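You operate a simulated robot arm through the tools that you are given. There is no shell and no other tool. Be economical: measure what you need, move in short steps, check, and stop when the job is done.

You are at the controls of a simulated robot arm. One attempt, no reset.

## Task
Empty the wash jug into the slop tin, then pour 100 to 200 ml of cleaner into the wash jug.
Fine: poured from the cleaner jug; grey lid seated on the slop tin, both jugs back, under 8 ml spilt. Set down upright: wash jug, cleaner jug.

It is judged by the outcome, as a careful person would: the job done as asked, and still so three seconds after it is handed in. It fails if anything else is knocked over, pushed out of place, dropped, spilled or broken. A push-on lid holds only when it is set on centred and level and pressed home; a screw cap is set on level and turned clockwise until tight.

## Robot
A 6-joint arm with a two-finger gripper, on a carriage that runs on a rail from [-1917, 10] to [423, -2] (x, y) and turns from -145 to 188 degrees about z. Base frame: it is fixed where the carriage stands at the start and does not move with it; the origin is on the floor, on the carriage's upright axis, x ahead of it, y to its left, z up. Lengths are in mm, angles in degrees, forces in N, time in s.
Its first joint turns from -166.0 to 166.0 degrees. Places, roughly: grey lid (13x14x5 cm) [1100, 700, 900]; oil jug [750, 1000, 1000]. Payload 2.54 kg.
The tool frame sits at the grasp point between the pads (the TCP): z along the fingers, y along the line on which they close. The tips reach 23 mm beyond it. Largest opening 126 mm; the body of the gripper starts 82 mm behind the TCP.
Orientation is that of the tool frame in the base frame, as a unit quaternion [x, y, z, w]. With the fingers straight down and closing along the base's y, the tool's x points along the base's -x, its y along +y and its z along -z.

## Interface
- The arm moves only by the tool jog_arm. Its argument "steps" is a list that holds one entry, the list of rows, each a list of 7 numbers: the shift along the tool's x, y, z in units of 400 mm (1.0 is 400 mm), then the turn, a rotation vector about the tool's x, y, z in units of 120 degrees (1.0 is 120 degrees), then the gripper command, from -1 (shut) to 1 (fully open), values between in proportion. In form: [[[dx, dy, dz, ax, ay, az, claw], ...]]. A call has 1 to 8 rows; each row is the pose to reach, as a shift and turn from the pose commanded when the call began, along the tool's axes at that moment. A call with a number of a shift or a turn outside -1 to 1 is refused whole. Each row takes 0.2 s and may step no farther than 50 mm and 8.6 degrees from the row before; otherwise, or with a gripper value out of range, the whole call is refused. A pose out of reach is approached as far as the arm can. The call stops where the force on the tool passes 40 N (or 10 N more than at its start, if that is more) or the arm is blocked; 0.2 s more then pass. The fingers move at their own pace and stop on an object; they squeeze with about 28 N. The grip force told is the motor's: it shows also when the fingers shut on nothing. Time passes only in rows, and 0.2 s behind the last, so rows that repeat a pose let the fingers close. The reply holds the time, the measured pose of the TCP, the force on the tool along the base axes, the opening and the grip force, in the units named above and with some noise, with the torque about the TCP (base axes, N m) and any sound that the robot's microphone picked up, and new pictures: "show" is both (left out), scene, wrist or none.
- Cameras (640 x 400 px; columns grow to the right, rows downward): "scene" is now at [46.6, 245.1, 1554.6]; the picture's right is [0.56, -0.83, 0.00], its down [-0.62, -0.42, -0.66] and it looks along [0.55, 0.37, -0.75] (base axes); focal length 262 px, centre (320, 200). "wrist" rides on the gripper at [82, 14, -122] in the tool frame; the picture's right is [-0.17, 0.99, 0.00], its down [-0.79, -0.13, -0.60] and it looks along [-0.59, -0.10, 0.80] (tool axes); focal length 243 px, centre (320, 200). There is no depth. A picture from a camera that has moved, and an enlarged one, comes with that camera's place and axes in the base frame and with its lens.
- raise_lower(by): slides the trunk up (or, below 0, down) by that many mm; the arm and the scene camera ride with it, the base frame stays. It gives what a move gives, with no picture.
- drive_base(legs): drives the robot by 1 to 6 legs, each [ahead, left, turn to the left] in mm, mm and degrees, along the robot's own axes; the way and the turn of a leg run together, so that a leg with both is an arc; at most 1500 mm and 180 degrees a leg. The arm and the cameras ride along, it lands a little off, and it stops where it bumps. It keeps to its track: a leg is cut to what the track allows. It gives what a move gives, and a new picture of the scene camera.
- turn_head(pan, tilt): turns the head with the scene camera to pan (to the left, within 120 degrees either way) and tilt (down, from -29 to 69), counted from straight ahead of the robot. It gives what a move gives, and a new picture of the scene camera.
- close_up(camera, box): a new picture of the part [left, top, right, bottom] of that camera's present view, enlarged. No time passes.
- close_job(): hands the job in; it is judged then, once.

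Go step by step. Nothing tells you exact positions but the pictures and the camera data: compare them with the known pose of the tool, close in by small moves and look again before you grip or let go. The budget is 120 turns and 260 pictures, counting those below and the enlarged ones. Unless the task says otherwise, let go and move clear before handing in, and close with one line.

The tools are called after "Call:" as a command line: name --argument value ..., lists and objects as JSON in quotes. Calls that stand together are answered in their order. jog_arm: Moves the arm, as the interface text tells. Its arguments: {"type":"object","properties":{"steps":{"type":"array"},"show":{"type":"string","enum":["both","scene","wrist","none"]}},"required":["steps"]} The other tools are called the same way: raise_lower (by) slides the trunk up or down; drive_base (legs) drives the base; turn_head (pan, tilt) turns the head that bears the scene camera; close_up (camera, box) takes an enlarged picture of a part of a camera's view; close_job () hands the job in.

At the start:

```text
time: 0.0
ee_pos: [206.7, 271.7, 1272.9]
tool_rot: [0.0, 1.0, 0.0, 0.0]
force: [-0.3, 0.2, 0.1]
moment: [0.01, 0.0, -0.01]
gripper_width: 126.0
grip_force: 0.0
trunk travel left (down, up): [-375.0, 115.0]
robot x, y, heading: [0.5, -1.8, 0.1]
head pan, tilt: [34.0, 48.4]
```

scene: 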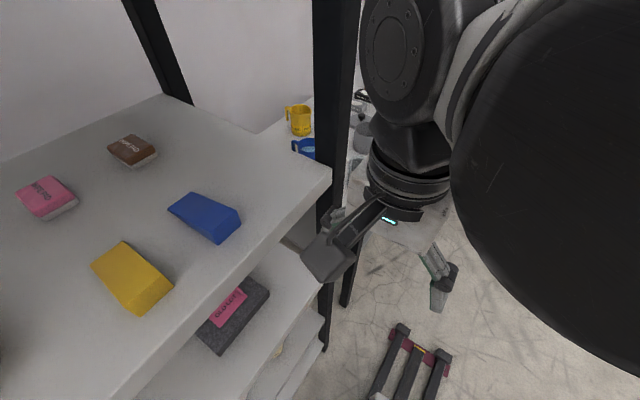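
wrist: 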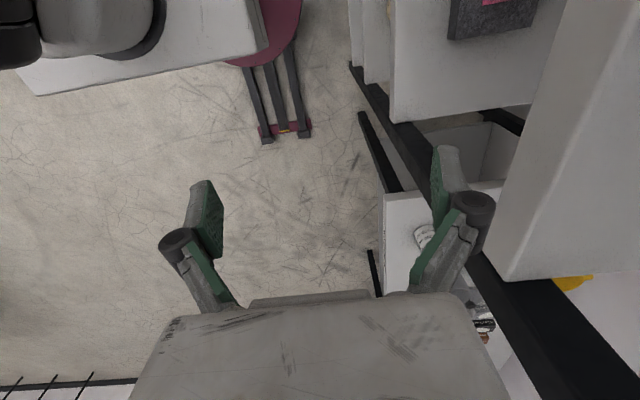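

I see a shelf unit to the left, with a table behind it holding a yellow jug and a blue jug. I'll look around with the head first.

Call:
turn_head --pan 15 --tilt 30

Call:
turn_head --pan 60 --tilt 30

Call:
turn_head --pan -60 --tilt 35

Call:
turn_head --pan 110 --tilt 35

```text
time: 0.8
ee_pos: [208.6, 272.2, 1272.5]
tool_rot: [0.0, 1.0, 0.0, 0.0]
force: [0.6, -0.4, -0.1]
moment: [-0.04, -0.04, 0.03]
gripper_width: 126.0
grip_force: 0.0
trunk travel left (down, up): [-375.0, 115.0]
robot x, y, heading: [1.9, -1.6, -0.0]
head pan, tilt: [15.0, 30.0]
camera scene: at [68.9, 224.7, 1581.9], right [0.26, -0.97, 0.0], down [-0.48, -0.13, -0.87], along [0.84, 0.22, -0.5], focal length 262 px, centre (320, 200)
```

scene: 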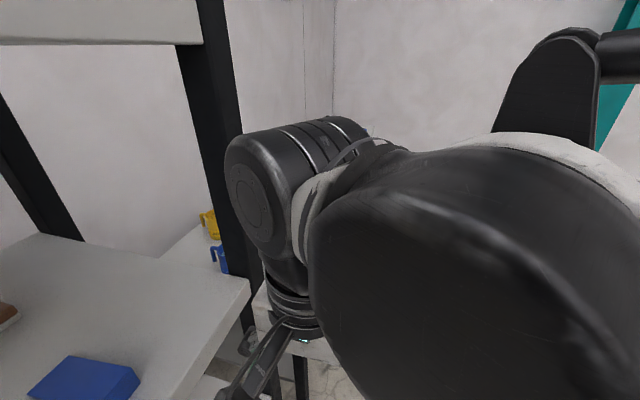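

```text
time: 1.9
ee_pos: [208.0, 270.9, 1272.3]
tool_rot: [0.0, 1.0, 0.0, 0.0]
force: [0.4, 0.0, 0.1]
moment: [0.01, 0.03, -0.01]
gripper_width: 125.6
grip_force: 0.0
trunk travel left (down, up): [-375.0, 115.0]
robot x, y, heading: [1.1, -1.2, 0.0]
head pan, tilt: [60.0, 30.0]
camera scene: at [26.9, 279.5, 1581.9], right [0.87, -0.5, 0.0], down [-0.25, -0.43, -0.87], along [0.43, 0.75, -0.5], focal length 262 px, centre (320, 200)
```

scene: 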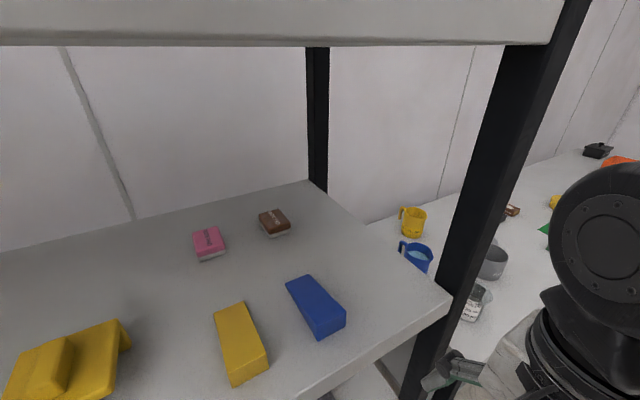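

```text
time: 3.9
ee_pos: [208.7, 271.2, 1272.1]
tool_rot: [0.0, 1.0, 0.0, 0.0]
force: [0.3, -0.6, 0.5]
moment: [0.0, -0.03, 0.0]
gripper_width: 126.1
grip_force: 0.0
trunk travel left (down, up): [-375.0, 115.0]
robot x, y, heading: [0.4, -0.7, -0.1]
head pan, tilt: [-60.0, 35.0]
camera scene: at [25.7, 125.0, 1574.1], right [-0.87, -0.5, 0.0], down [-0.29, 0.5, -0.82], along [0.41, -0.71, -0.57], focal length 262 px, centre (320, 200)
```

scene: 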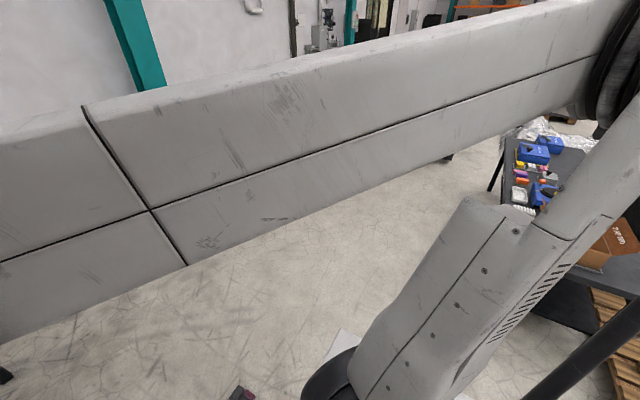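

```text
time: 6.5
ee_pos: [207.8, 271.1, 1272.8]
tool_rot: [-0.001, 1.0, 0.0, -0.001]
force: [0.4, -0.2, -0.5]
moment: [-0.03, 0.02, 0.0]
gripper_width: 126.1
grip_force: 0.1
trunk travel left (down, up): [-375.0, 115.0]
robot x, y, heading: [0.2, -0.8, -0.1]
head pan, tilt: [110.0, 35.0]
camera scene: at [-48.5, 284.0, 1574.1], right [0.94, 0.34, 0.0], down [0.2, -0.54, -0.82], along [-0.28, 0.77, -0.57], focal length 262 px, centre (320, 200)
```

scene: 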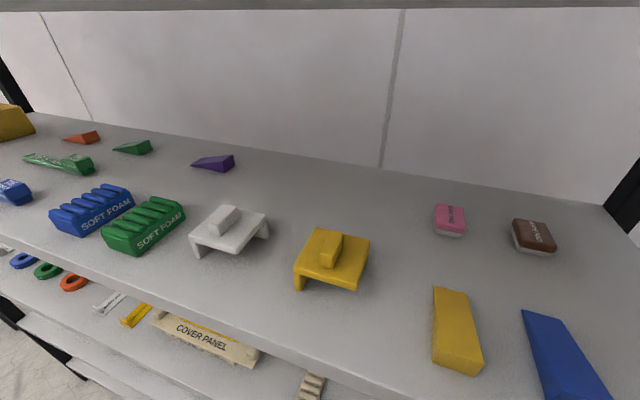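

The bench with the jugs lies ahead left, beyond the shelf. I'll drive forward along the rail and look again.

Call:
drive_base --legs '[[300, 0, 0]]'

Call:
turn_head --pan 70 --tilt 50

Call:
turn_head --pan 40 --tilt 40

```text
time: 8.6
ee_pos: [504.3, 270.6, 1272.6]
tool_rot: [-0.002, 1.0, 0.0, 0.0]
force: [0.0, -0.1, -0.5]
moment: [0.02, 0.03, -0.04]
gripper_width: 126.0
grip_force: 0.0
trunk travel left (down, up): [-375.0, 115.0]
robot x, y, heading: [295.3, 0.7, 0.0]
head pan, tilt: [110.0, 35.0]
camera scene: at [248.1, 282.4, 1574.1], right [0.94, 0.34, 0.0], down [0.2, -0.54, -0.82], along [-0.28, 0.77, -0.57], focal length 262 px, centre (320, 200)
```

scene: 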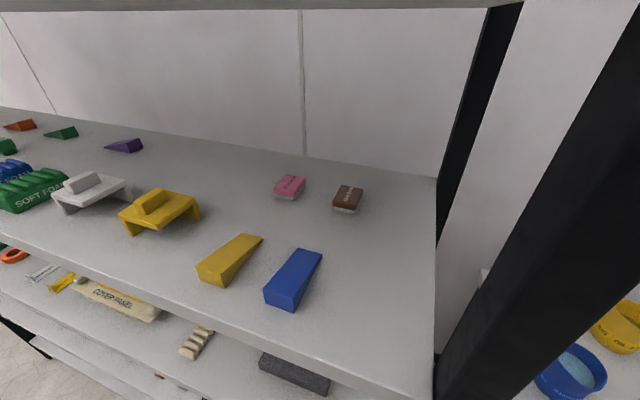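

```text
time: 9.6
ee_pos: [504.2, 268.9, 1273.3]
tool_rot: [0.0, 1.0, 0.0, 0.0]
force: [-1.4, 0.7, -0.5]
moment: [0.0, 0.01, -0.02]
gripper_width: 126.1
grip_force: 0.0
trunk travel left (down, up): [-375.0, 115.0]
robot x, y, heading: [295.4, -1.4, -0.1]
head pan, tilt: [70.0, 50.0]
camera scene: at [304.3, 272.1, 1552.4], right [0.94, -0.34, 0.0], down [-0.26, -0.72, -0.64], along [0.22, 0.6, -0.77], focal length 262 px, centre (320, 200)
```

scene: 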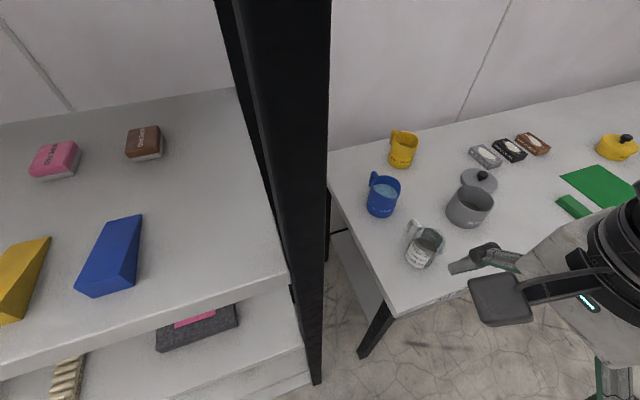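

```text
time: 10.6
ee_pos: [502.9, 270.1, 1271.7]
tool_rot: [-0.001, 1.0, 0.0, -0.001]
force: [0.9, 0.4, 0.4]
moment: [0.04, 0.0, 0.02]
gripper_width: 125.9
grip_force: 0.0
trunk travel left (down, up): [-375.0, 115.0]
robot x, y, heading: [294.3, 6.3, 0.0]
head pan, tilt: [40.0, 40.0]
camera scene: at [343.1, 254.5, 1566.5], right [0.64, -0.76, 0.0], down [-0.49, -0.41, -0.77], along [0.59, 0.49, -0.64], focal length 262 px, centre (320, 200)
```

scene: 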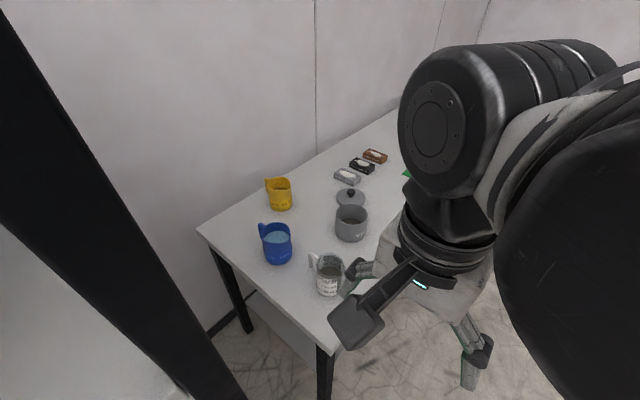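

Three jugs (yellow, blue, clear), the grey tin, and its lid are in view. Zooming in to read the labels.

Call:
close_up --camera "scene" --box '[240, 160, 400, 310]'

Call:
turn_head --pan 70 --tilt 50

Call:
close_up --camera "scene" --box '[350, 120, 510, 280]'

```text
2.67 times, centred on (320, 235) of scene
camera zoom: at [343.1, 254.5, 1566.5], right [0.64, -0.76, 0.0], down [-0.49, -0.41, -0.77], along [0.59, 0.49, -0.64], focal length 699 px, centre (320, 107)
```

zoom: 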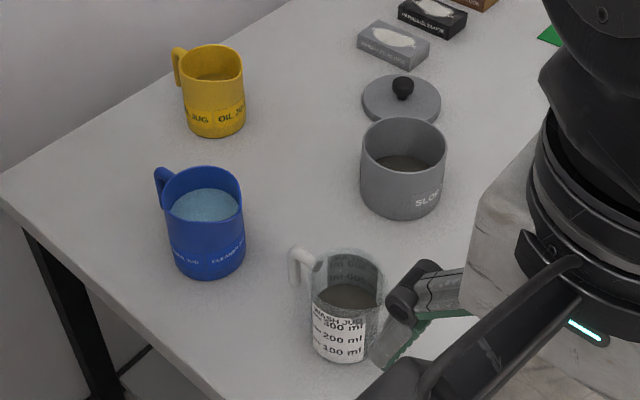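

```text
time: 11.5
ee_pos: [504.9, 269.5, 1272.7]
tool_rot: [-0.001, 1.0, 0.001, 0.0]
force: [-0.5, -1.2, 0.2]
moment: [0.02, -0.03, 0.02]
gripper_width: 126.0
grip_force: 0.1
trunk travel left (down, up): [-375.0, 115.0]
robot x, y, heading: [296.2, 0.3, -0.1]
head pan, tilt: [70.0, 50.0]
camera scene: at [304.4, 272.1, 1552.4], right [0.94, -0.34, 0.0], down [-0.26, -0.72, -0.64], along [0.22, 0.6, -0.77], focal length 262 px, centre (320, 200)
```

scene: 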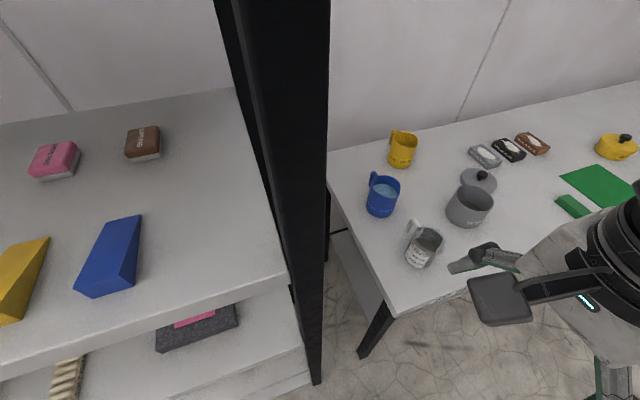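

```text
2.50 times, centred on (430, 200) of scene
camera zoom: at [304.4, 272.1, 1552.4], right [0.94, -0.34, 0.0], down [-0.26, -0.72, -0.64], along [0.22, 0.6, -0.77], focal length 656 px, centre (45, 200)
```

zoom: 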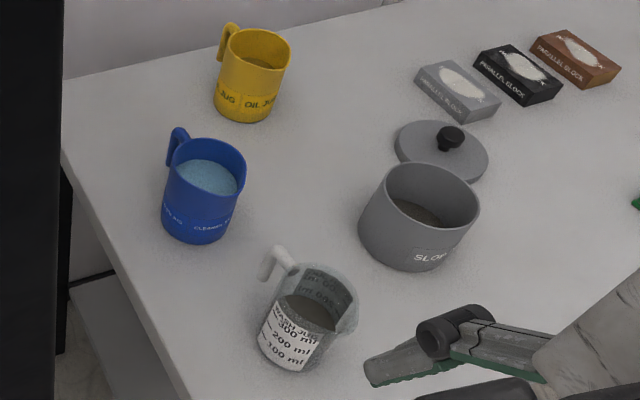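

The clear jug with graduations is the wash jug (grey water), blue is the cleaner jug and yellow is the oil jug (leave). Handles point away (+y), spouts face the robot. I'll drive a bit further on for a better station and more triangulation.

Call:
drive_base --legs '[[125, 0, 0]]'

Call:
turn_head --pan 62 --tilt 50

Call:
close_up --camera "scene" --box '[240, 100, 480, 250]'

```text
time: 12.8
ee_pos: [629.4, 270.2, 1271.0]
tool_rot: [-0.001, 1.0, 0.0, 0.0]
force: [0.0, 0.5, 0.0]
moment: [0.05, -0.02, 0.01]
gripper_width: 126.0
grip_force: 0.0
trunk travel left (down, up): [-375.0, 115.0]
robot x, y, heading: [423.2, -1.7, 0.2]
head pan, tilt: [70.0, 50.0]
camera scene: at [430.5, 271.5, 1552.4], right [0.94, -0.34, 0.0], down [-0.26, -0.72, -0.64], along [0.22, 0.6, -0.77], focal length 262 px, centre (320, 200)
```

scene: 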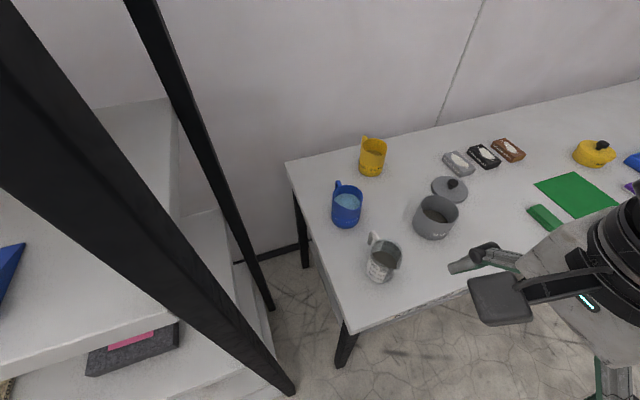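

```text
time: 13.5
ee_pos: [629.1, 269.0, 1272.9]
tool_rot: [0.0, 1.0, 0.0, 0.0]
force: [-0.3, 0.3, -0.4]
moment: [-0.02, -0.02, 0.0]
gripper_width: 126.3
grip_force: 0.1
trunk travel left (down, up): [-375.0, 115.0]
robot x, y, heading: [420.4, -3.4, 0.5]
head pan, tilt: [62.0, 50.0]
camera scene: at [439.8, 267.1, 1552.4], right [0.88, -0.47, 0.0], down [-0.36, -0.68, -0.64], along [0.3, 0.57, -0.77], focal length 262 px, centre (320, 200)
```

scene: 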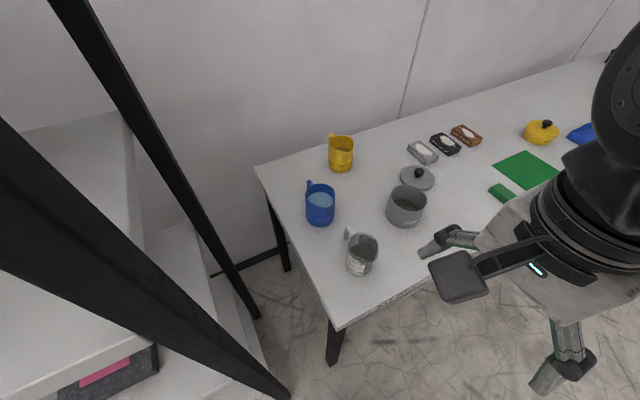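

```text
2.67 times, centred on (360, 175) of scene
camera zoom: at [439.8, 267.1, 1552.4], right [0.88, -0.47, 0.0], down [-0.36, -0.68, -0.64], along [0.3, 0.57, -0.77], focal length 699 px, centre (213, 267)
```

zoom: 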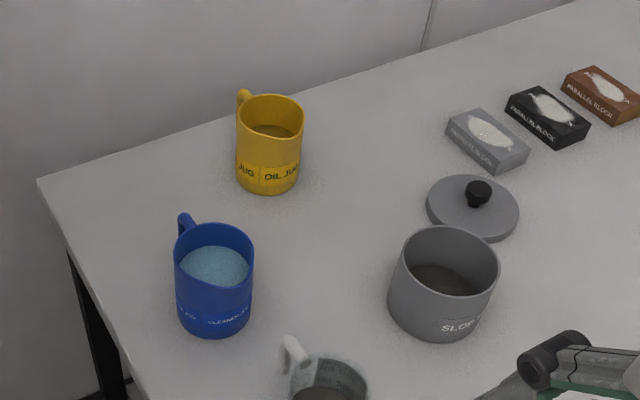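

Table top is at about z≈838; wash jug near (700,515), cleaner jug near (690,737), tin near (940,600), lid near (1085,705). I'll yaw the tool to line up with the wash jug's spout–handle line and move toward it, high up.

Call:
jog_arm --steps '[[[-0.022, 0.066, 0.0, 0, 0, 0.0708, 1], [-0.044, 0.131, 0.0, 0, 0, 0.1417, 1], [-0.066, 0.197, 0.0, 0, 0, 0.2125, 1], [-0.0875, 0.2625, 0.0, 0, 0, 0.2833, 1], [-0.109, 0.328, 0.0, 0, 0, 0.3542, 1], [-0.131, 0.394, 0.0, 0, 0, 0.425, 1], [-0.153, 0.459, 0.0, 0, 0, 0.4958, 1], [-0.175, 0.5, 0.05, 0, 0, 0.5667, 1]]]'

```text
time: 15.3
ee_pos: [699.6, 469.9, 1250.8]
tool_rot: [0.559, 0.829, -0.001, 0.0]
force: [0.4, -0.3, -0.5]
moment: [0.01, 0.0, 0.02]
gripper_width: 126.3
grip_force: 0.0
trunk travel left (down, up): [-375.0, 115.0]
robot x, y, heading: [422.7, -5.3, -0.1]
head pan, tilt: [62.0, 50.0]
camera scene: at [440.0, 267.2, 1552.3], right [0.88, -0.47, 0.0], down [-0.36, -0.68, -0.64], along [0.3, 0.57, -0.77], focal length 262 px, centre (320, 200)
camera wrist: at [681.1, 551.0, 1373.0], right [0.98, 0.22, 0.0], down [0.17, -0.78, 0.6], along [0.13, -0.58, -0.8], focal length 243 px, centre (320, 200)
```

scene: 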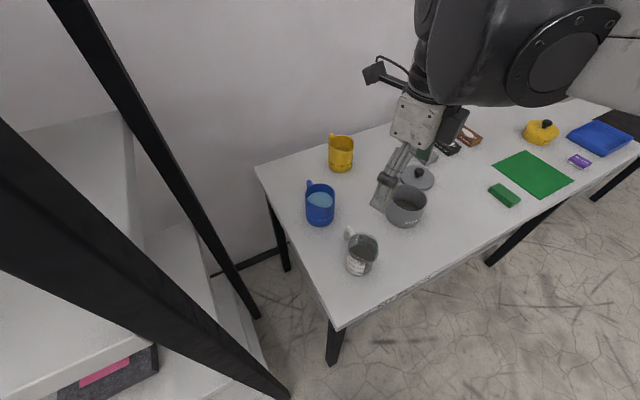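
wrist: 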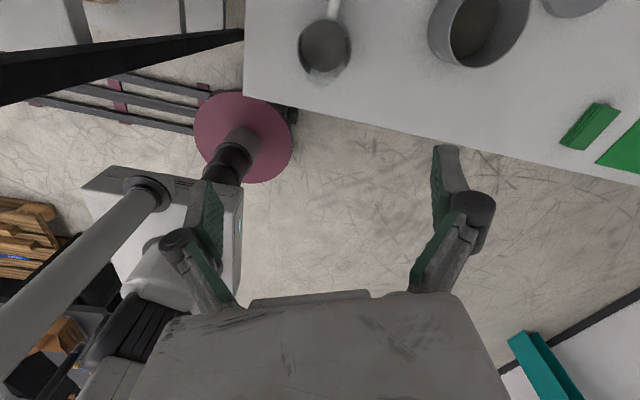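

I'm above the bench edge and see the wash jug and tin. Moving over the wash jug, partway down.

Call:
jog_arm --steps '[[[0.042, 0.015, 0.1, 0, 0, 0, 1], [0.084, 0.03, 0.2, 0, 0, 0, 1], [0.125, 0.045, 0.3, 0, 0, 0, 1], [0.125, 0.045, 0.325, 0, 0, 0, 1]]]'

Call:
close_up --camera "wrist" --box '[220, 0, 540, 200]'

Call:
close_up --camera "scene" --box '[280, 120, 480, 300]'

```text
time: 16.3
ee_pos: [695.5, 521.8, 1122.3]
tool_rot: [0.558, 0.83, 0.001, 0.0]
force: [0.7, 0.8, -0.7]
moment: [-0.05, 0.02, 0.0]
gripper_width: 125.8
grip_force: 0.0
trunk travel left (down, up): [-375.0, 115.0]
robot x, y, heading: [417.6, 0.7, -0.1]
head pan, tilt: [62.0, 50.0]
camera scene: at [398.3, 274.9, 1549.6], right [1.0, 0.08, 0.0], down [0.06, -0.79, -0.62], along [-0.05, 0.61, -0.79], focal length 262 px, centre (320, 200)
camera wrist: at [677.6, 603.5, 1242.9], right [0.98, 0.22, 0.0], down [0.18, -0.78, 0.6], along [0.13, -0.58, -0.8], focal length 243 px, centre (320, 200)
```

scene: 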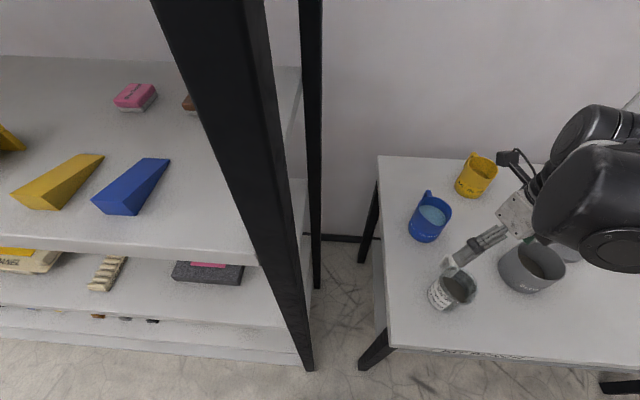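
wrist: 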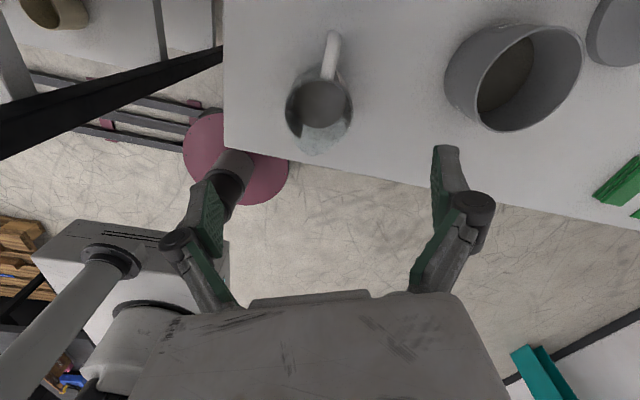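

```text
2.00 times, centred on (380, 100) of wrist
camera zoom: at [677.6, 603.5, 1242.9], right [0.98, 0.22, 0.0], down [0.18, -0.78, 0.6], along [0.13, -0.58, -0.8], focal length 485 px, centre (200, 400)
```

zoom: 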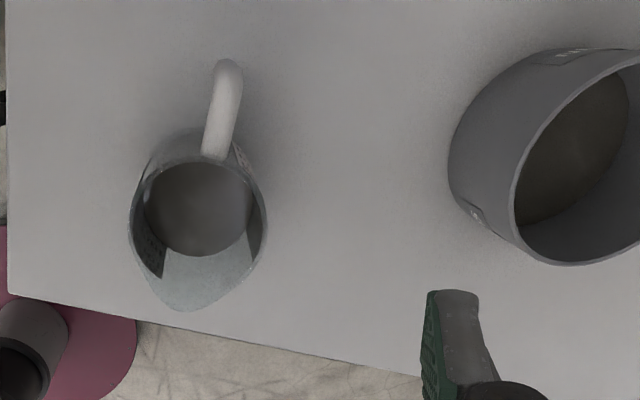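

```text
2.22 times, centred on (380, 210) of scene
camera zoom: at [398.3, 274.9, 1549.6], right [1.0, 0.08, 0.0], down [0.06, -0.79, -0.62], along [-0.05, 0.61, -0.79], focal length 583 px, centre (187, 178)
```

zoom: 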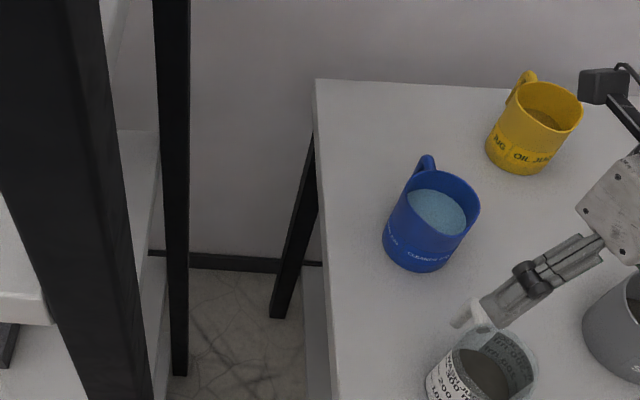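

The wash jug's centre is ≈(697,516), rim ≈z 945, spout pointing at −88°. I'll yaw 20° to square up and drop to just above the rim, then check.

Call:
jog_arm --steps '[[[-0.014, -0.003, 0.08, 0, 0, 0.055, 1], [-0.014, -0.003, 0.17, 0, 0, 0.11, 1], [-0.014, -0.003, 0.25, 0, 0, 0.1667, 1], [-0.014, -0.003, 0.32, 0, 0, 0.1667, 1]]]'

Call:
close_up --camera "scene" --box '[380, 140, 620, 340]'

```text
time: 17.3
ee_pos: [699.3, 516.1, 992.0]
tool_rot: [0.695, 0.719, -0.001, 0.001]
force: [0.2, 0.2, -0.1]
moment: [-0.02, -0.03, 0.0]
gripper_width: 125.8
grip_force: 0.0
trunk travel left (down, up): [-375.0, 115.0]
robot x, y, heading: [422.2, 1.1, 0.1]
head pan, tilt: [62.0, 50.0]
camera scene: at [389.7, 274.5, 1552.1], right [0.98, 0.19, 0.0], down [0.14, -0.76, -0.64], along [-0.12, 0.63, -0.77], focal length 262 px, centre (320, 200)
camera wrist: at [710.0, 598.9, 1114.7], right [0.99, -0.13, 0.0], down [-0.11, -0.79, 0.6], along [-0.08, -0.59, -0.8], focal length 243 px, centre (320, 200)
```

scene: 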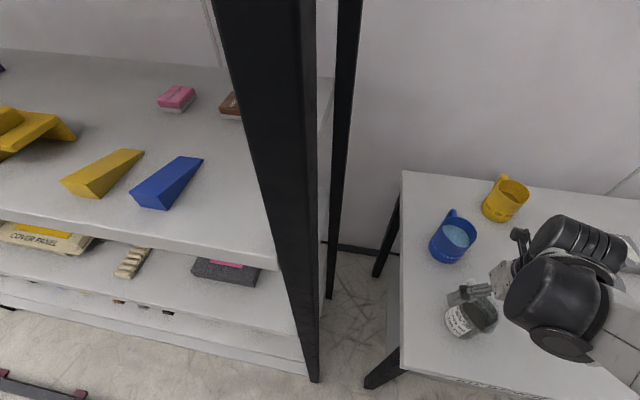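
wrist: 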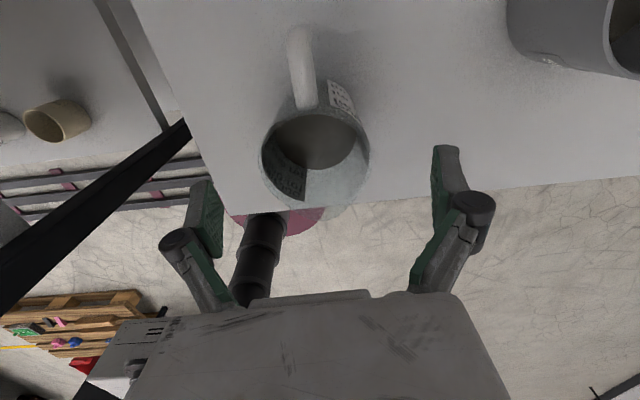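

```text
2.00 times, centred on (500, 240) of scene
camera zoom: at [389.7, 274.5, 1552.1], right [0.98, 0.19, 0.0], down [0.14, -0.76, -0.64], along [-0.12, 0.63, -0.77], focal length 525 px, centre (-40, 120)
```

zoom: 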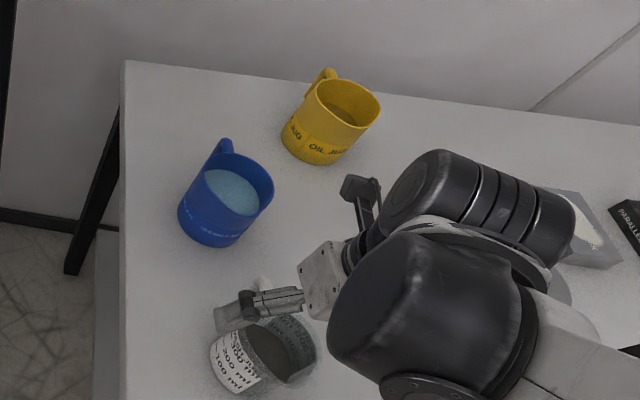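

The jug is well centred between the fingers (about 4 mm offset). Correcting and descending to grasp height.

Call:
jog_arm --steps '[[[-0.004, -0.01, 0.05, 0, 0, 0, 1], [-0.004, -0.01, 0.12, 0, 0, 0, 1], [-0.004, -0.01, 0.2, 0, 0, 0, 1], [-0.004, -0.01, 0.2675, 0, 0, 0, 1]]]'

Call:
close_up --camera "wrist" --box '[160, 0, 480, 300]'

```text
time: 18.2
ee_pos: [695.5, 517.1, 902.7]
tool_rot: [0.693, 0.721, 0.003, 0.003]
force: [2.4, -5.4, 30.3]
moment: [0.31, -0.1, -0.01]
gripper_width: 128.8
grip_force: 0.0
trunk travel left (down, up): [-375.0, 115.0]
robot x, y, heading: [420.5, -0.2, 0.3]
head pan, tilt: [62.0, 50.0]
stopped in row 4: the force on the tool passed its limit at 146 N (the readings are from after the stop); the commanded pose is now the measured one
camera scene: at [438.9, 265.2, 1553.2], right [0.89, -0.46, 0.0], down [-0.35, -0.68, -0.64], along [0.3, 0.57, -0.76], focal length 262 px, centre (320, 200)
camera wrist: at [705.3, 598.7, 1024.0], right [0.99, -0.13, 0.01], down [-0.11, -0.8, 0.59], along [-0.07, -0.59, -0.8], focal length 243 px, centre (320, 200)
```

scene: 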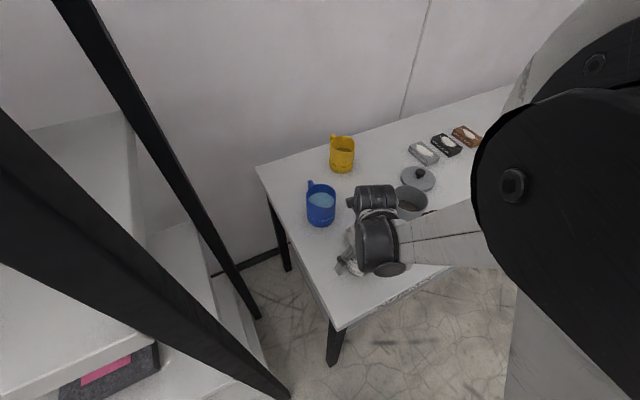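
wrist: 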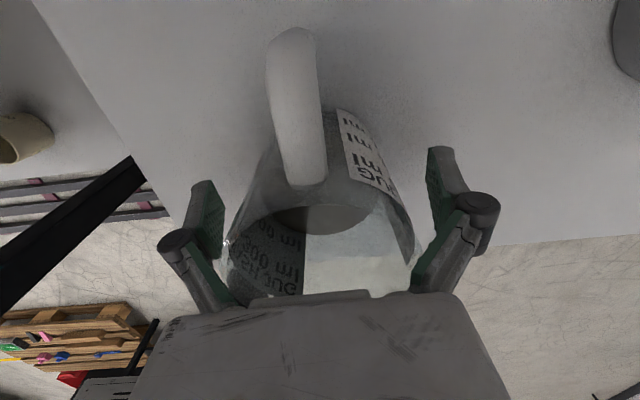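

```text
1.33 times, centred on (320, 150) of wrist
camera zoom: at [705.3, 598.7, 1024.0], right [0.99, -0.13, 0.01], down [-0.11, -0.8, 0.59], along [-0.07, -0.59, -0.8], focal length 324 px, centre (320, 267)
```

zoom: 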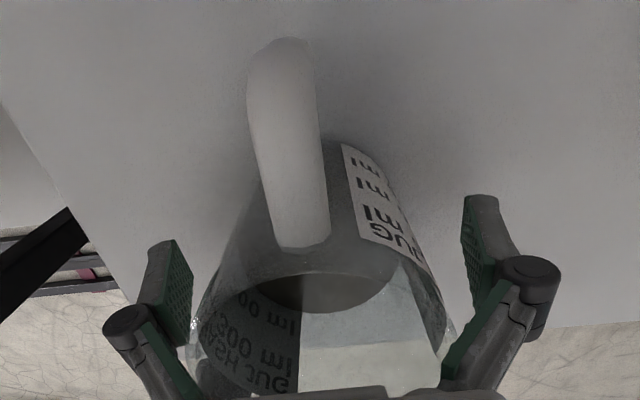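

The slanted finger links wedged on the jug's rim (rim is actually at about z≈960). I'll raise ~22 mm straight up and look before closing.

Call:
jog_arm --steps '[[[0.003, 0, -0.03, 0, 0, 0, 1], [0.006, 0, -0.055, 0, 0, 0, 1], [0.006, 0, -0.055, 0, 0, 0, 1]]]' --show "wrist"

```text
time: 19.0
ee_pos: [695.9, 520.8, 922.2]
tool_rot: [0.694, 0.72, 0.003, 0.002]
force: [0.3, -0.6, -0.8]
moment: [-0.02, -0.01, 0.01]
gripper_width: 126.2
grip_force: 0.0
trunk travel left (down, up): [-375.0, 115.0]
robot x, y, heading: [422.4, -2.2, 0.3]
head pan, tilt: [62.0, 50.0]
camera wrist: at [705.4, 603.1, 1043.8], right [0.99, -0.13, 0.01], down [-0.11, -0.8, 0.6], along [-0.07, -0.59, -0.8], focal length 243 px, centre (320, 200)
```

wrist: 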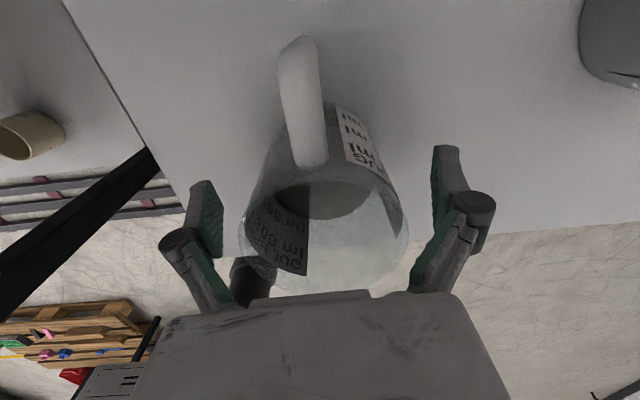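

Centred on the jug with the rim between the pads. Closing the gripper.

Call:
jog_arm --steps '[[[0, 0, 0, 0, 0, 0, 0], [0, 0, 0, 0, 0, 0, -1], [0, 0, 0, 0, 0, 0, -1], [0, 0, 0, 0, 0, 0, -1], [0, 0, 0, 0, 0, 0, -1]]]' --show "wrist"

```text
time: 20.2
ee_pos: [695.4, 520.8, 922.6]
tool_rot: [0.693, 0.721, 0.002, 0.003]
force: [-0.1, 0.2, 0.1]
moment: [-0.03, -0.02, -0.03]
gripper_width: 80.8
grip_force: 27.7
trunk travel left (down, up): [-375.0, 115.0]
robot x, y, heading: [427.1, 1.4, 0.3]
head pan, tilt: [62.0, 50.0]
camera wrist: at [705.0, 602.9, 1043.9], right [0.99, -0.13, 0.01], down [-0.11, -0.8, 0.6], along [-0.07, -0.59, -0.8], focal length 243 px, centre (320, 200)
```

wrist: 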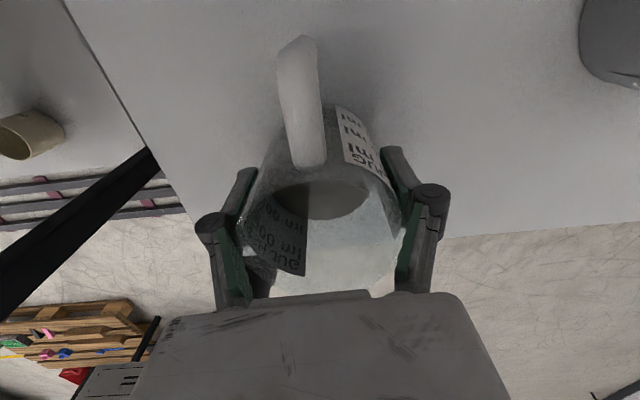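

The jug is gripped at 80.8 mm. Lifting it slowly straight up.

Call:
jog_arm --steps '[[[0, 0, -0.03, 0, 0, 0, -1], [0, 0, -0.08, 0, 0, 0, -1], [0, 0, -0.15, 0, 0, 0, -1], [0, 0, -0.22, 0, 0, 0, -1], [0, 0, -0.29, 0, 0, 0, -1], [0, 0, -0.35, 0, 0, 0, -1], [0, 0, -0.37, 0, 0, 0, -1], [0, 0, -0.375, 0, 0, 0, -1]]]'

```text
time: 21.3
ee_pos: [730.8, 575.5, 976.9]
tool_rot: [0.698, 0.716, 0.002, 0.002]
force: [0.0, 0.9, -3.3]
moment: [-0.04, 0.03, -0.03]
gripper_width: 80.9
grip_force: 28.6
trunk travel left (down, up): [-375.0, 115.0]
robot x, y, heading: [425.1, -3.5, 0.1]
head pan, tilt: [62.0, 50.0]
stopped in row 5: the arm was blocked; the commanded pose is now the measured one
camera scene: at [448.0, 266.4, 1556.8], right [0.84, -0.55, 0.0], down [-0.4, -0.61, -0.69], along [0.38, 0.57, -0.73], focal length 262 px, centre (320, 200)
camera wrist: at [740.8, 658.0, 1098.6], right [0.99, -0.14, 0.01], down [-0.12, -0.79, 0.6], along [-0.08, -0.59, -0.8], focal length 243 px, centre (320, 200)
```

scene: 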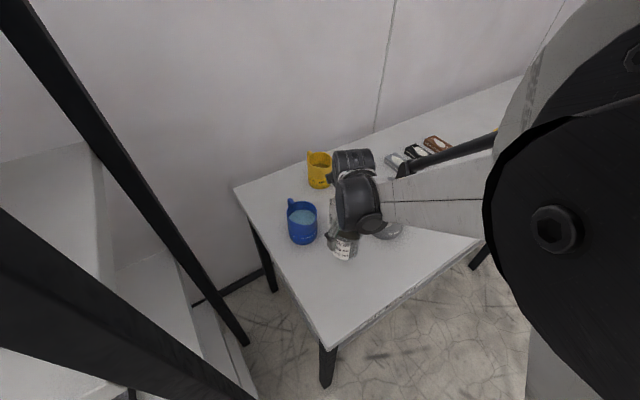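
wrist: 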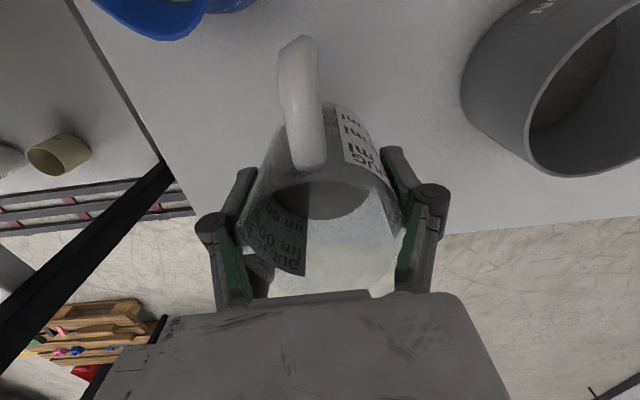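

The arm lifted but was dragged sideways, apparently near a joint limit of the arm; the jug is still upright and gripped. I'll use the trunk to gain height.

Call:
raise_lower --by 80

Call:
jog_arm --steps '[[[0, 0, 0, 0, 0, 0, -1]]]'

```text
time: 22.5
ee_pos: [730.6, 575.2, 1057.7]
tool_rot: [0.699, 0.715, 0.002, 0.003]
force: [-1.3, -0.3, -3.3]
moment: [-0.02, 0.0, 0.03]
gripper_width: 81.0
grip_force: 27.4
trunk travel left (down, up): [-455.0, 35.0]
robot x, y, heading: [425.8, -1.5, 0.2]
head pan, tilt: [62.0, 50.0]
```

```text
time: 22.9
ee_pos: [730.1, 575.7, 1058.2]
tool_rot: [0.698, 0.716, 0.002, 0.003]
force: [0.3, -0.2, -2.9]
moment: [-0.04, 0.01, 0.0]
gripper_width: 80.7
grip_force: 28.3
trunk travel left (down, up): [-455.0, 35.0]
robot x, y, heading: [423.4, -1.3, -0.1]
head pan, tilt: [62.0, 50.0]
camera scene: at [448.0, 266.0, 1636.7], right [0.84, -0.55, 0.0], down [-0.4, -0.61, -0.68], along [0.38, 0.57, -0.73], focal length 262 px, centre (320, 200)
camera wrist: at [741.1, 657.6, 1178.9], right [0.99, -0.14, 0.01], down [-0.12, -0.79, 0.6], along [-0.08, -0.59, -0.8], focal length 243 px, centre (320, 200)
```

scene: 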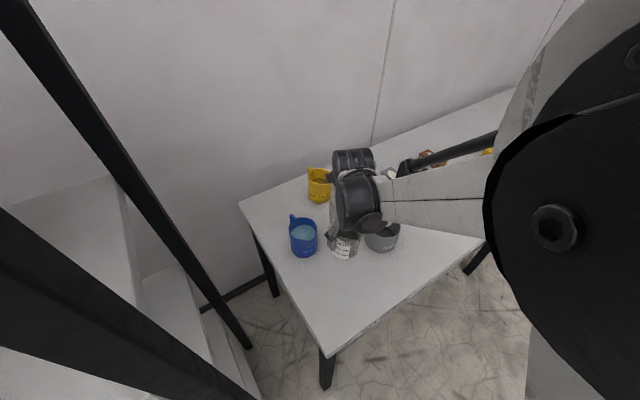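
wrist: 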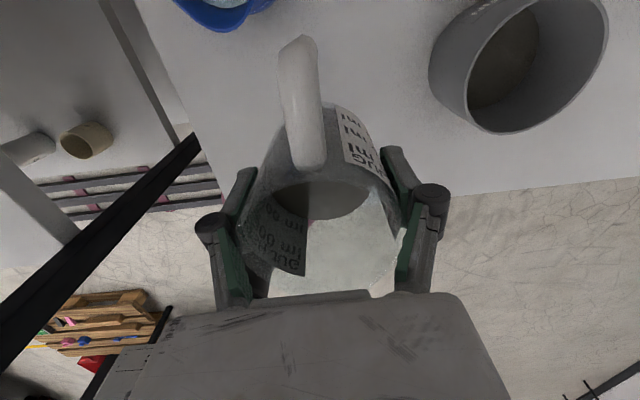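

Weight ≈3 N. The tin's rim centre is near (933,600). Moving the jug over it gently, yawing to face radially.

Call:
jog_arm --steps '[[[0.008, 0.04, 0, 0, 0, 0.02, -1], [0.022, 0.11, 0, 0, 0, 0.055, -1], [0.038, 0.19, 0, 0, 0, 0.095, -1], [0.056, 0.275, 0, 0, 0, 0.135, -1], [0.074, 0.36, 0, 0, 0, 0.175, -1], [0.09, 0.44, 0, 0, 0, 0.215, -1], [0.104, 0.51, 0, 0, 0, 0.245, -1], [0.1115, 0.548, 0, 0, 0, 0.2625, -1]]]'

```text
time: 24.7
ee_pos: [948.2, 623.7, 1061.1]
tool_rot: [0.866, 0.499, 0.003, 0.001]
force: [-0.4, 0.2, -2.6]
moment: [-0.02, 0.0, 0.0]
gripper_width: 80.9
grip_force: 28.5
trunk travel left (down, up): [-455.0, 35.0]
robot x, y, heading: [423.1, -1.7, 0.1]
head pan, tilt: [62.0, 50.0]
camera scene: at [440.5, 267.4, 1632.3], right [0.88, -0.47, 0.0], down [-0.36, -0.68, -0.64], along [0.3, 0.57, -0.77], focal length 262 px, centre (320, 200)
camera wrist: at [999.8, 687.6, 1182.5], right [0.77, -0.64, 0.0], down [-0.52, -0.62, 0.59], along [-0.38, -0.46, -0.81], focal length 243 px, centre (320, 200)
```

scene: 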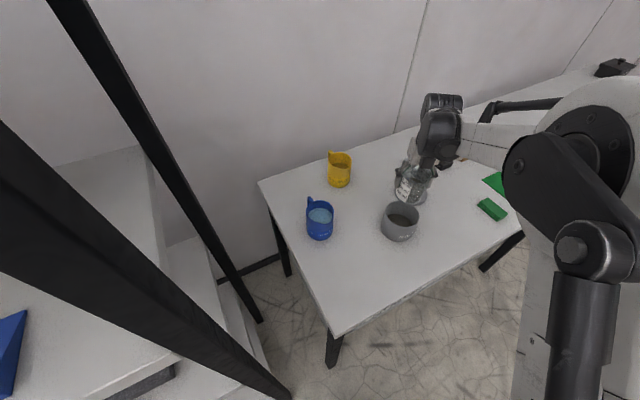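
wrist: 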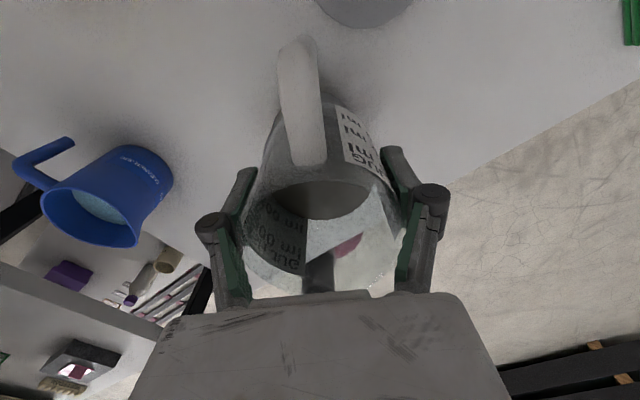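

The jug is over the tin. Tilting to about 40° while shifting so the spout stays above the tin's middle.

Call:
jog_arm --steps '[[[0.018, -0.001, 0.0, 0, 0.055, 0, -1], [0.036, -0.002, 0.01, 0, 0.11, 0, -1], [0.055, -0.003, 0.02, 0, 0.165, 0, -1], [0.075, -0.004, 0.035, 0, 0.22, 0, -1], [0.092, -0.005, 0.055, 0, 0.275, 0, -1], [0.1075, -0.005, 0.075, 0, 0.33, 0, -1]]]'

Call:
close_up --camera "scene" --box '[340, 100, 500, 260]'

```text
time: 26.1
ee_pos: [968.2, 662.4, 1031.6]
tool_rot: [0.814, 0.471, 0.297, -0.169]
force: [-0.3, 0.0, -3.4]
moment: [-0.04, 0.04, -0.02]
gripper_width: 81.0
grip_force: 28.0
trunk travel left (down, up): [-455.0, 35.0]
robot x, y, heading: [424.2, 2.3, 0.3]
head pan, tilt: [62.0, 50.0]
camera scene: at [440.5, 267.4, 1632.3], right [0.88, -0.47, 0.0], down [-0.36, -0.68, -0.64], along [0.3, 0.57, -0.77], focal length 262 px, centre (320, 200)
camera wrist: at [971.0, 642.7, 1176.0], right [0.79, -0.6, -0.1], down [-0.61, -0.79, -0.05], along [-0.05, 0.1, -0.99], focal length 243 px, centre (320, 200)
```

scene: 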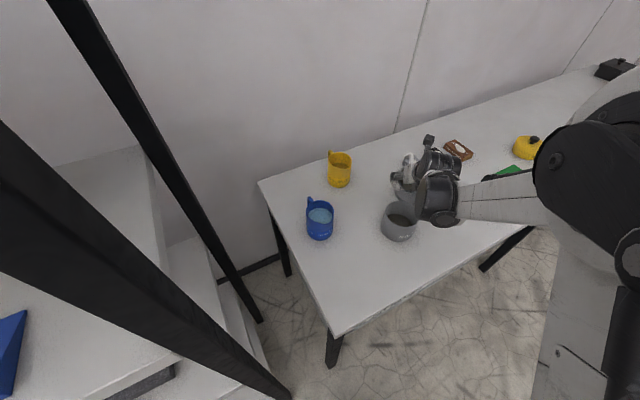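
wrist: 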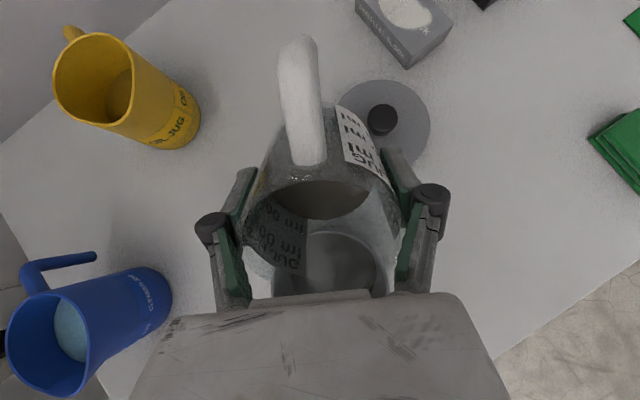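

```text
2.50 times, centred on (420, 180) of scene
camera zoom: at [440.5, 267.4, 1632.3], right [0.88, -0.47, 0.0], down [-0.36, -0.68, -0.64], along [0.3, 0.57, -0.77], focal length 656 px, centre (70, 250)
```

zoom: 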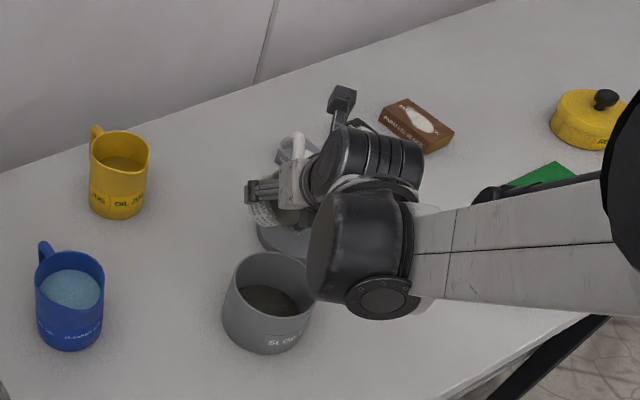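

The wrist camera now looks straight down and sees the tin through the glass. Zooming to confirm alignment.

Call:
close_up --camera "wrist" --box '[220, 150, 420, 310]'

```text
2.50 times, centred on (320, 230) of wrist
camera zoom: at [971.0, 642.7, 1176.0], right [0.79, -0.6, -0.1], down [-0.61, -0.79, -0.05], along [-0.05, 0.1, -0.99], focal length 606 px, centre (320, 125)
```

zoom: 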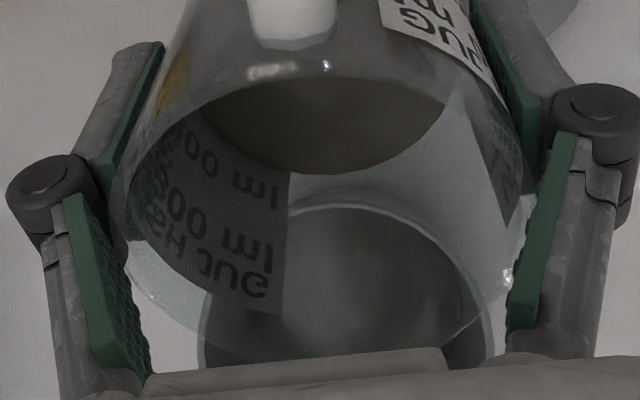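

The tin works out at ≈(914,598) with its rim ≈z 950; I'm ~10 mm to the right. Correcting sideways while tilting further, slowly.

Call:
jog_arm --steps '[[[-0.007, -0.013, -0.006, 0, 0.03, 0, -1], [-0.014, -0.026, -0.0115, 0, 0.06, 0, -1], [-0.021, -0.026, -0.017, 0, 0.09, 0, -1], [-0.027, -0.026, -0.0225, 0, 0.12, 0, -1], [-0.027, -0.026, -0.0225, 0, 0.12, 0, -1]]]' --show "none"

Call:
close_up --camera "wrist" --box '[200, 120, 440, 310]'

```text
time: 27.3
ee_pos: [951.2, 656.7, 1031.1]
tool_rot: [0.77, 0.445, 0.397, -0.225]
force: [-0.1, -1.1, -2.0]
moment: [-0.04, 0.02, 0.04]
gripper_width: 80.9
grip_force: 28.0
trunk travel left (down, up): [-455.0, 35.0]
robot x, y, heading: [419.6, -4.1, 0.1]
head pan, tilt: [62.0, 50.0]
```

```text
2.11 times, centred on (320, 215) of wrist
camera zoom: at [937.0, 604.6, 1168.3], right [0.81, -0.58, -0.13], down [-0.59, -0.75, -0.29], along [0.07, 0.31, -0.95], focal length 511 px, centre (320, 168)
```

zoom: 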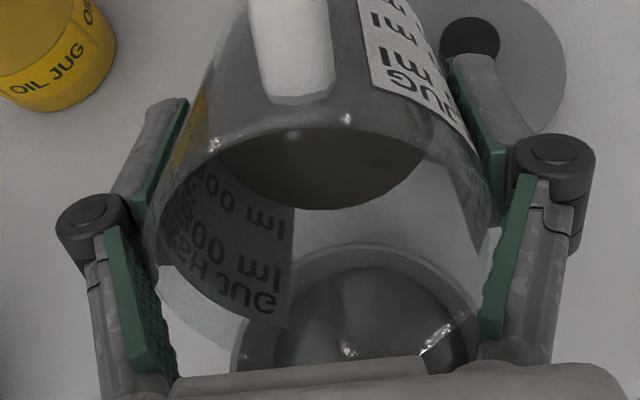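

Alignment is good and the tin is under the spout. Continuing to tilt slowly with pauses.

Call:
jog_arm --steps '[[[0, 0, 0, 0, 0.033, 0, -1], [0, 0, 0, 0, 0.067, 0, -1], [0, 0, 0, 0, 0.067, 0, -1], [0, 0, 0, 0, 0.067, 0, -1], [-0.003, 0, -0.004, 0, 0.1, 0, -1], [-0.006, 0, -0.008, 0, 0.133, 0, -1], [-0.006, 0, -0.008, 0, 0.133, 0, -1], [-0.006, 0, -0.008, 0, 0.133, 0, -1]]]' --show "scene"

Call:
close_up --camera "wrist" --box '[200, 120, 440, 310]'

```text
time: 29.1
ee_pos: [949.7, 652.1, 1030.6]
tool_rot: [0.708, 0.409, 0.5, -0.285]
force: [-0.1, -1.3, -1.8]
moment: [-0.02, 0.03, -0.04]
gripper_width: 80.4
grip_force: 28.2
trunk travel left (down, up): [-455.0, 35.0]
robot x, y, heading: [423.0, -0.8, 0.3]
head pan, tilt: [62.0, 50.0]
camera scene: at [440.3, 267.2, 1632.4], right [0.88, -0.47, 0.0], down [-0.36, -0.68, -0.64], along [0.3, 0.57, -0.77], focal length 262 px, centre (320, 200)
```

scene: 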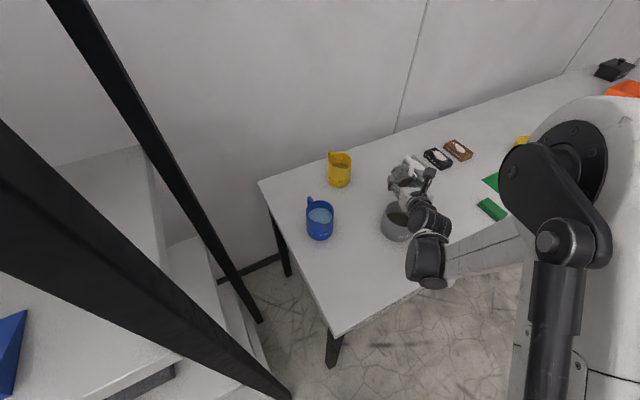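

```text
2.11 times, centred on (320, 215) of wrist
camera zoom: at [917.2, 570.0, 1148.7], right [0.83, -0.54, -0.15], down [-0.53, -0.65, -0.54], along [0.2, 0.53, -0.83], focal length 511 px, centre (320, 168)
```

zoom: 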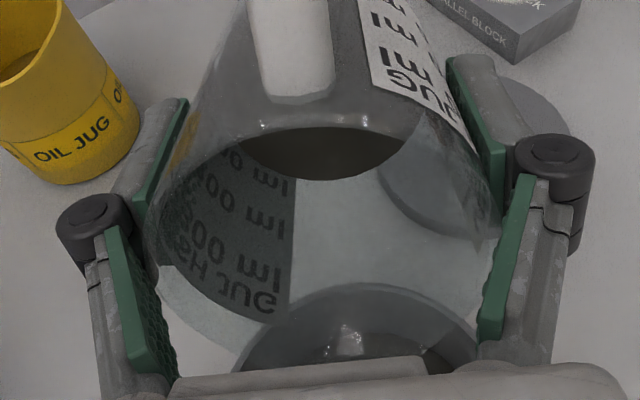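

Water is flowing into the tin. Continuing to ~94°.

Call:
jog_arm --steps '[[[-0.003, 0, -0.008, 0, 0.033, 0, -1], [-0.006, 0, -0.0165, 0, 0.067, 0, -1], [-0.006, 0, -0.0165, 0, 0.067, 0, -1], [-0.009, 0, -0.025, 0, 0.1, 0, -1], [-0.012, 0, -0.033, 0, 0.133, 0, -1], [-0.012, 0, -0.033, 0, 0.133, 0, -1], [-0.015, 0, -0.042, 0, 0.167, 0, -1], [-0.0185, 0, -0.052, 0, 0.2, 0, -1]]]' --show "scene"

Call:
close_up --camera "wrist" --box '[200, 120, 440, 310]'

Call:
close_up --camera "scene" --box '[340, 130, 480, 270]'

```text
time: 30.9
ee_pos: [958.0, 656.3, 1045.4]
tool_rot: [0.589, 0.341, 0.636, -0.364]
force: [0.5, -0.8, -0.2]
moment: [-0.02, 0.01, -0.01]
gripper_width: 80.2
grip_force: 28.2
out of reach, approached as far as the arm can: row 5, 6, 7, 8
trunk travel left (down, up): [-455.0, 35.0]
robot x, y, heading: [422.8, -3.2, 0.2]
head pan, tilt: [62.0, 50.0]
camera scene: at [440.4, 267.3, 1632.3], right [0.88, -0.47, 0.0], down [-0.36, -0.68, -0.64], along [0.3, 0.57, -0.77], focal length 262 px, centre (320, 200)
```

scene: 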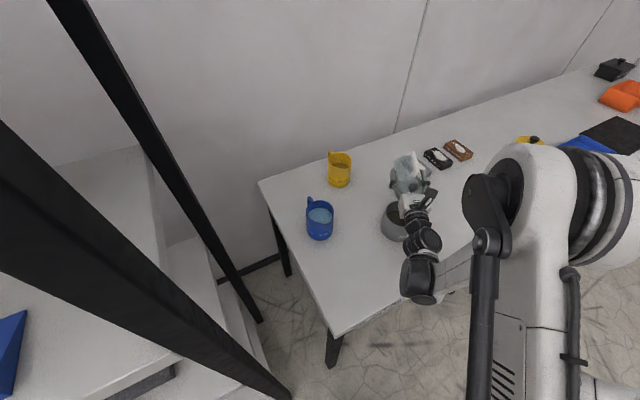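

```text
2.11 times, centred on (320, 215) of wrist
camera zoom: at [905.5, 538.6, 1118.2], right [0.86, -0.48, -0.16], down [-0.38, -0.4, -0.83], along [0.34, 0.78, -0.53], focal length 511 px, centre (320, 168)
```

zoom: 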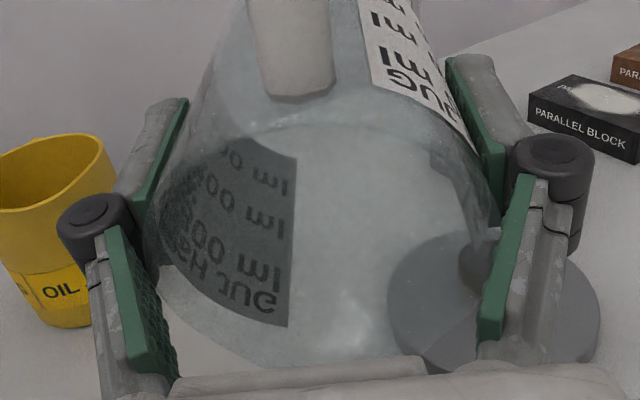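

```text
2.86 times, centred on (410, 200) of scene
camera zoom: at [440.4, 267.3, 1632.3], right [0.88, -0.47, 0.0], down [-0.36, -0.68, -0.64], along [0.3, 0.57, -0.77], focal length 749 px, centre (63, 200)
```

zoom: 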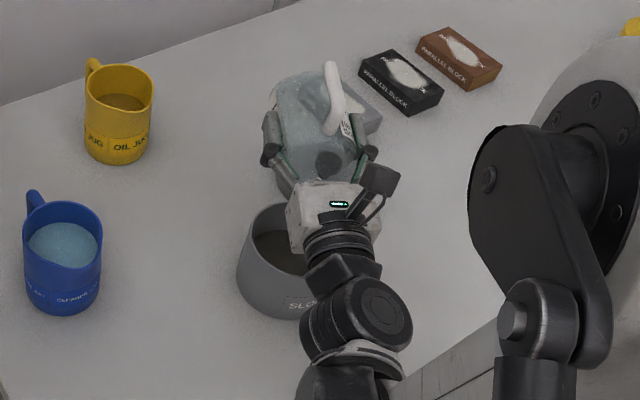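

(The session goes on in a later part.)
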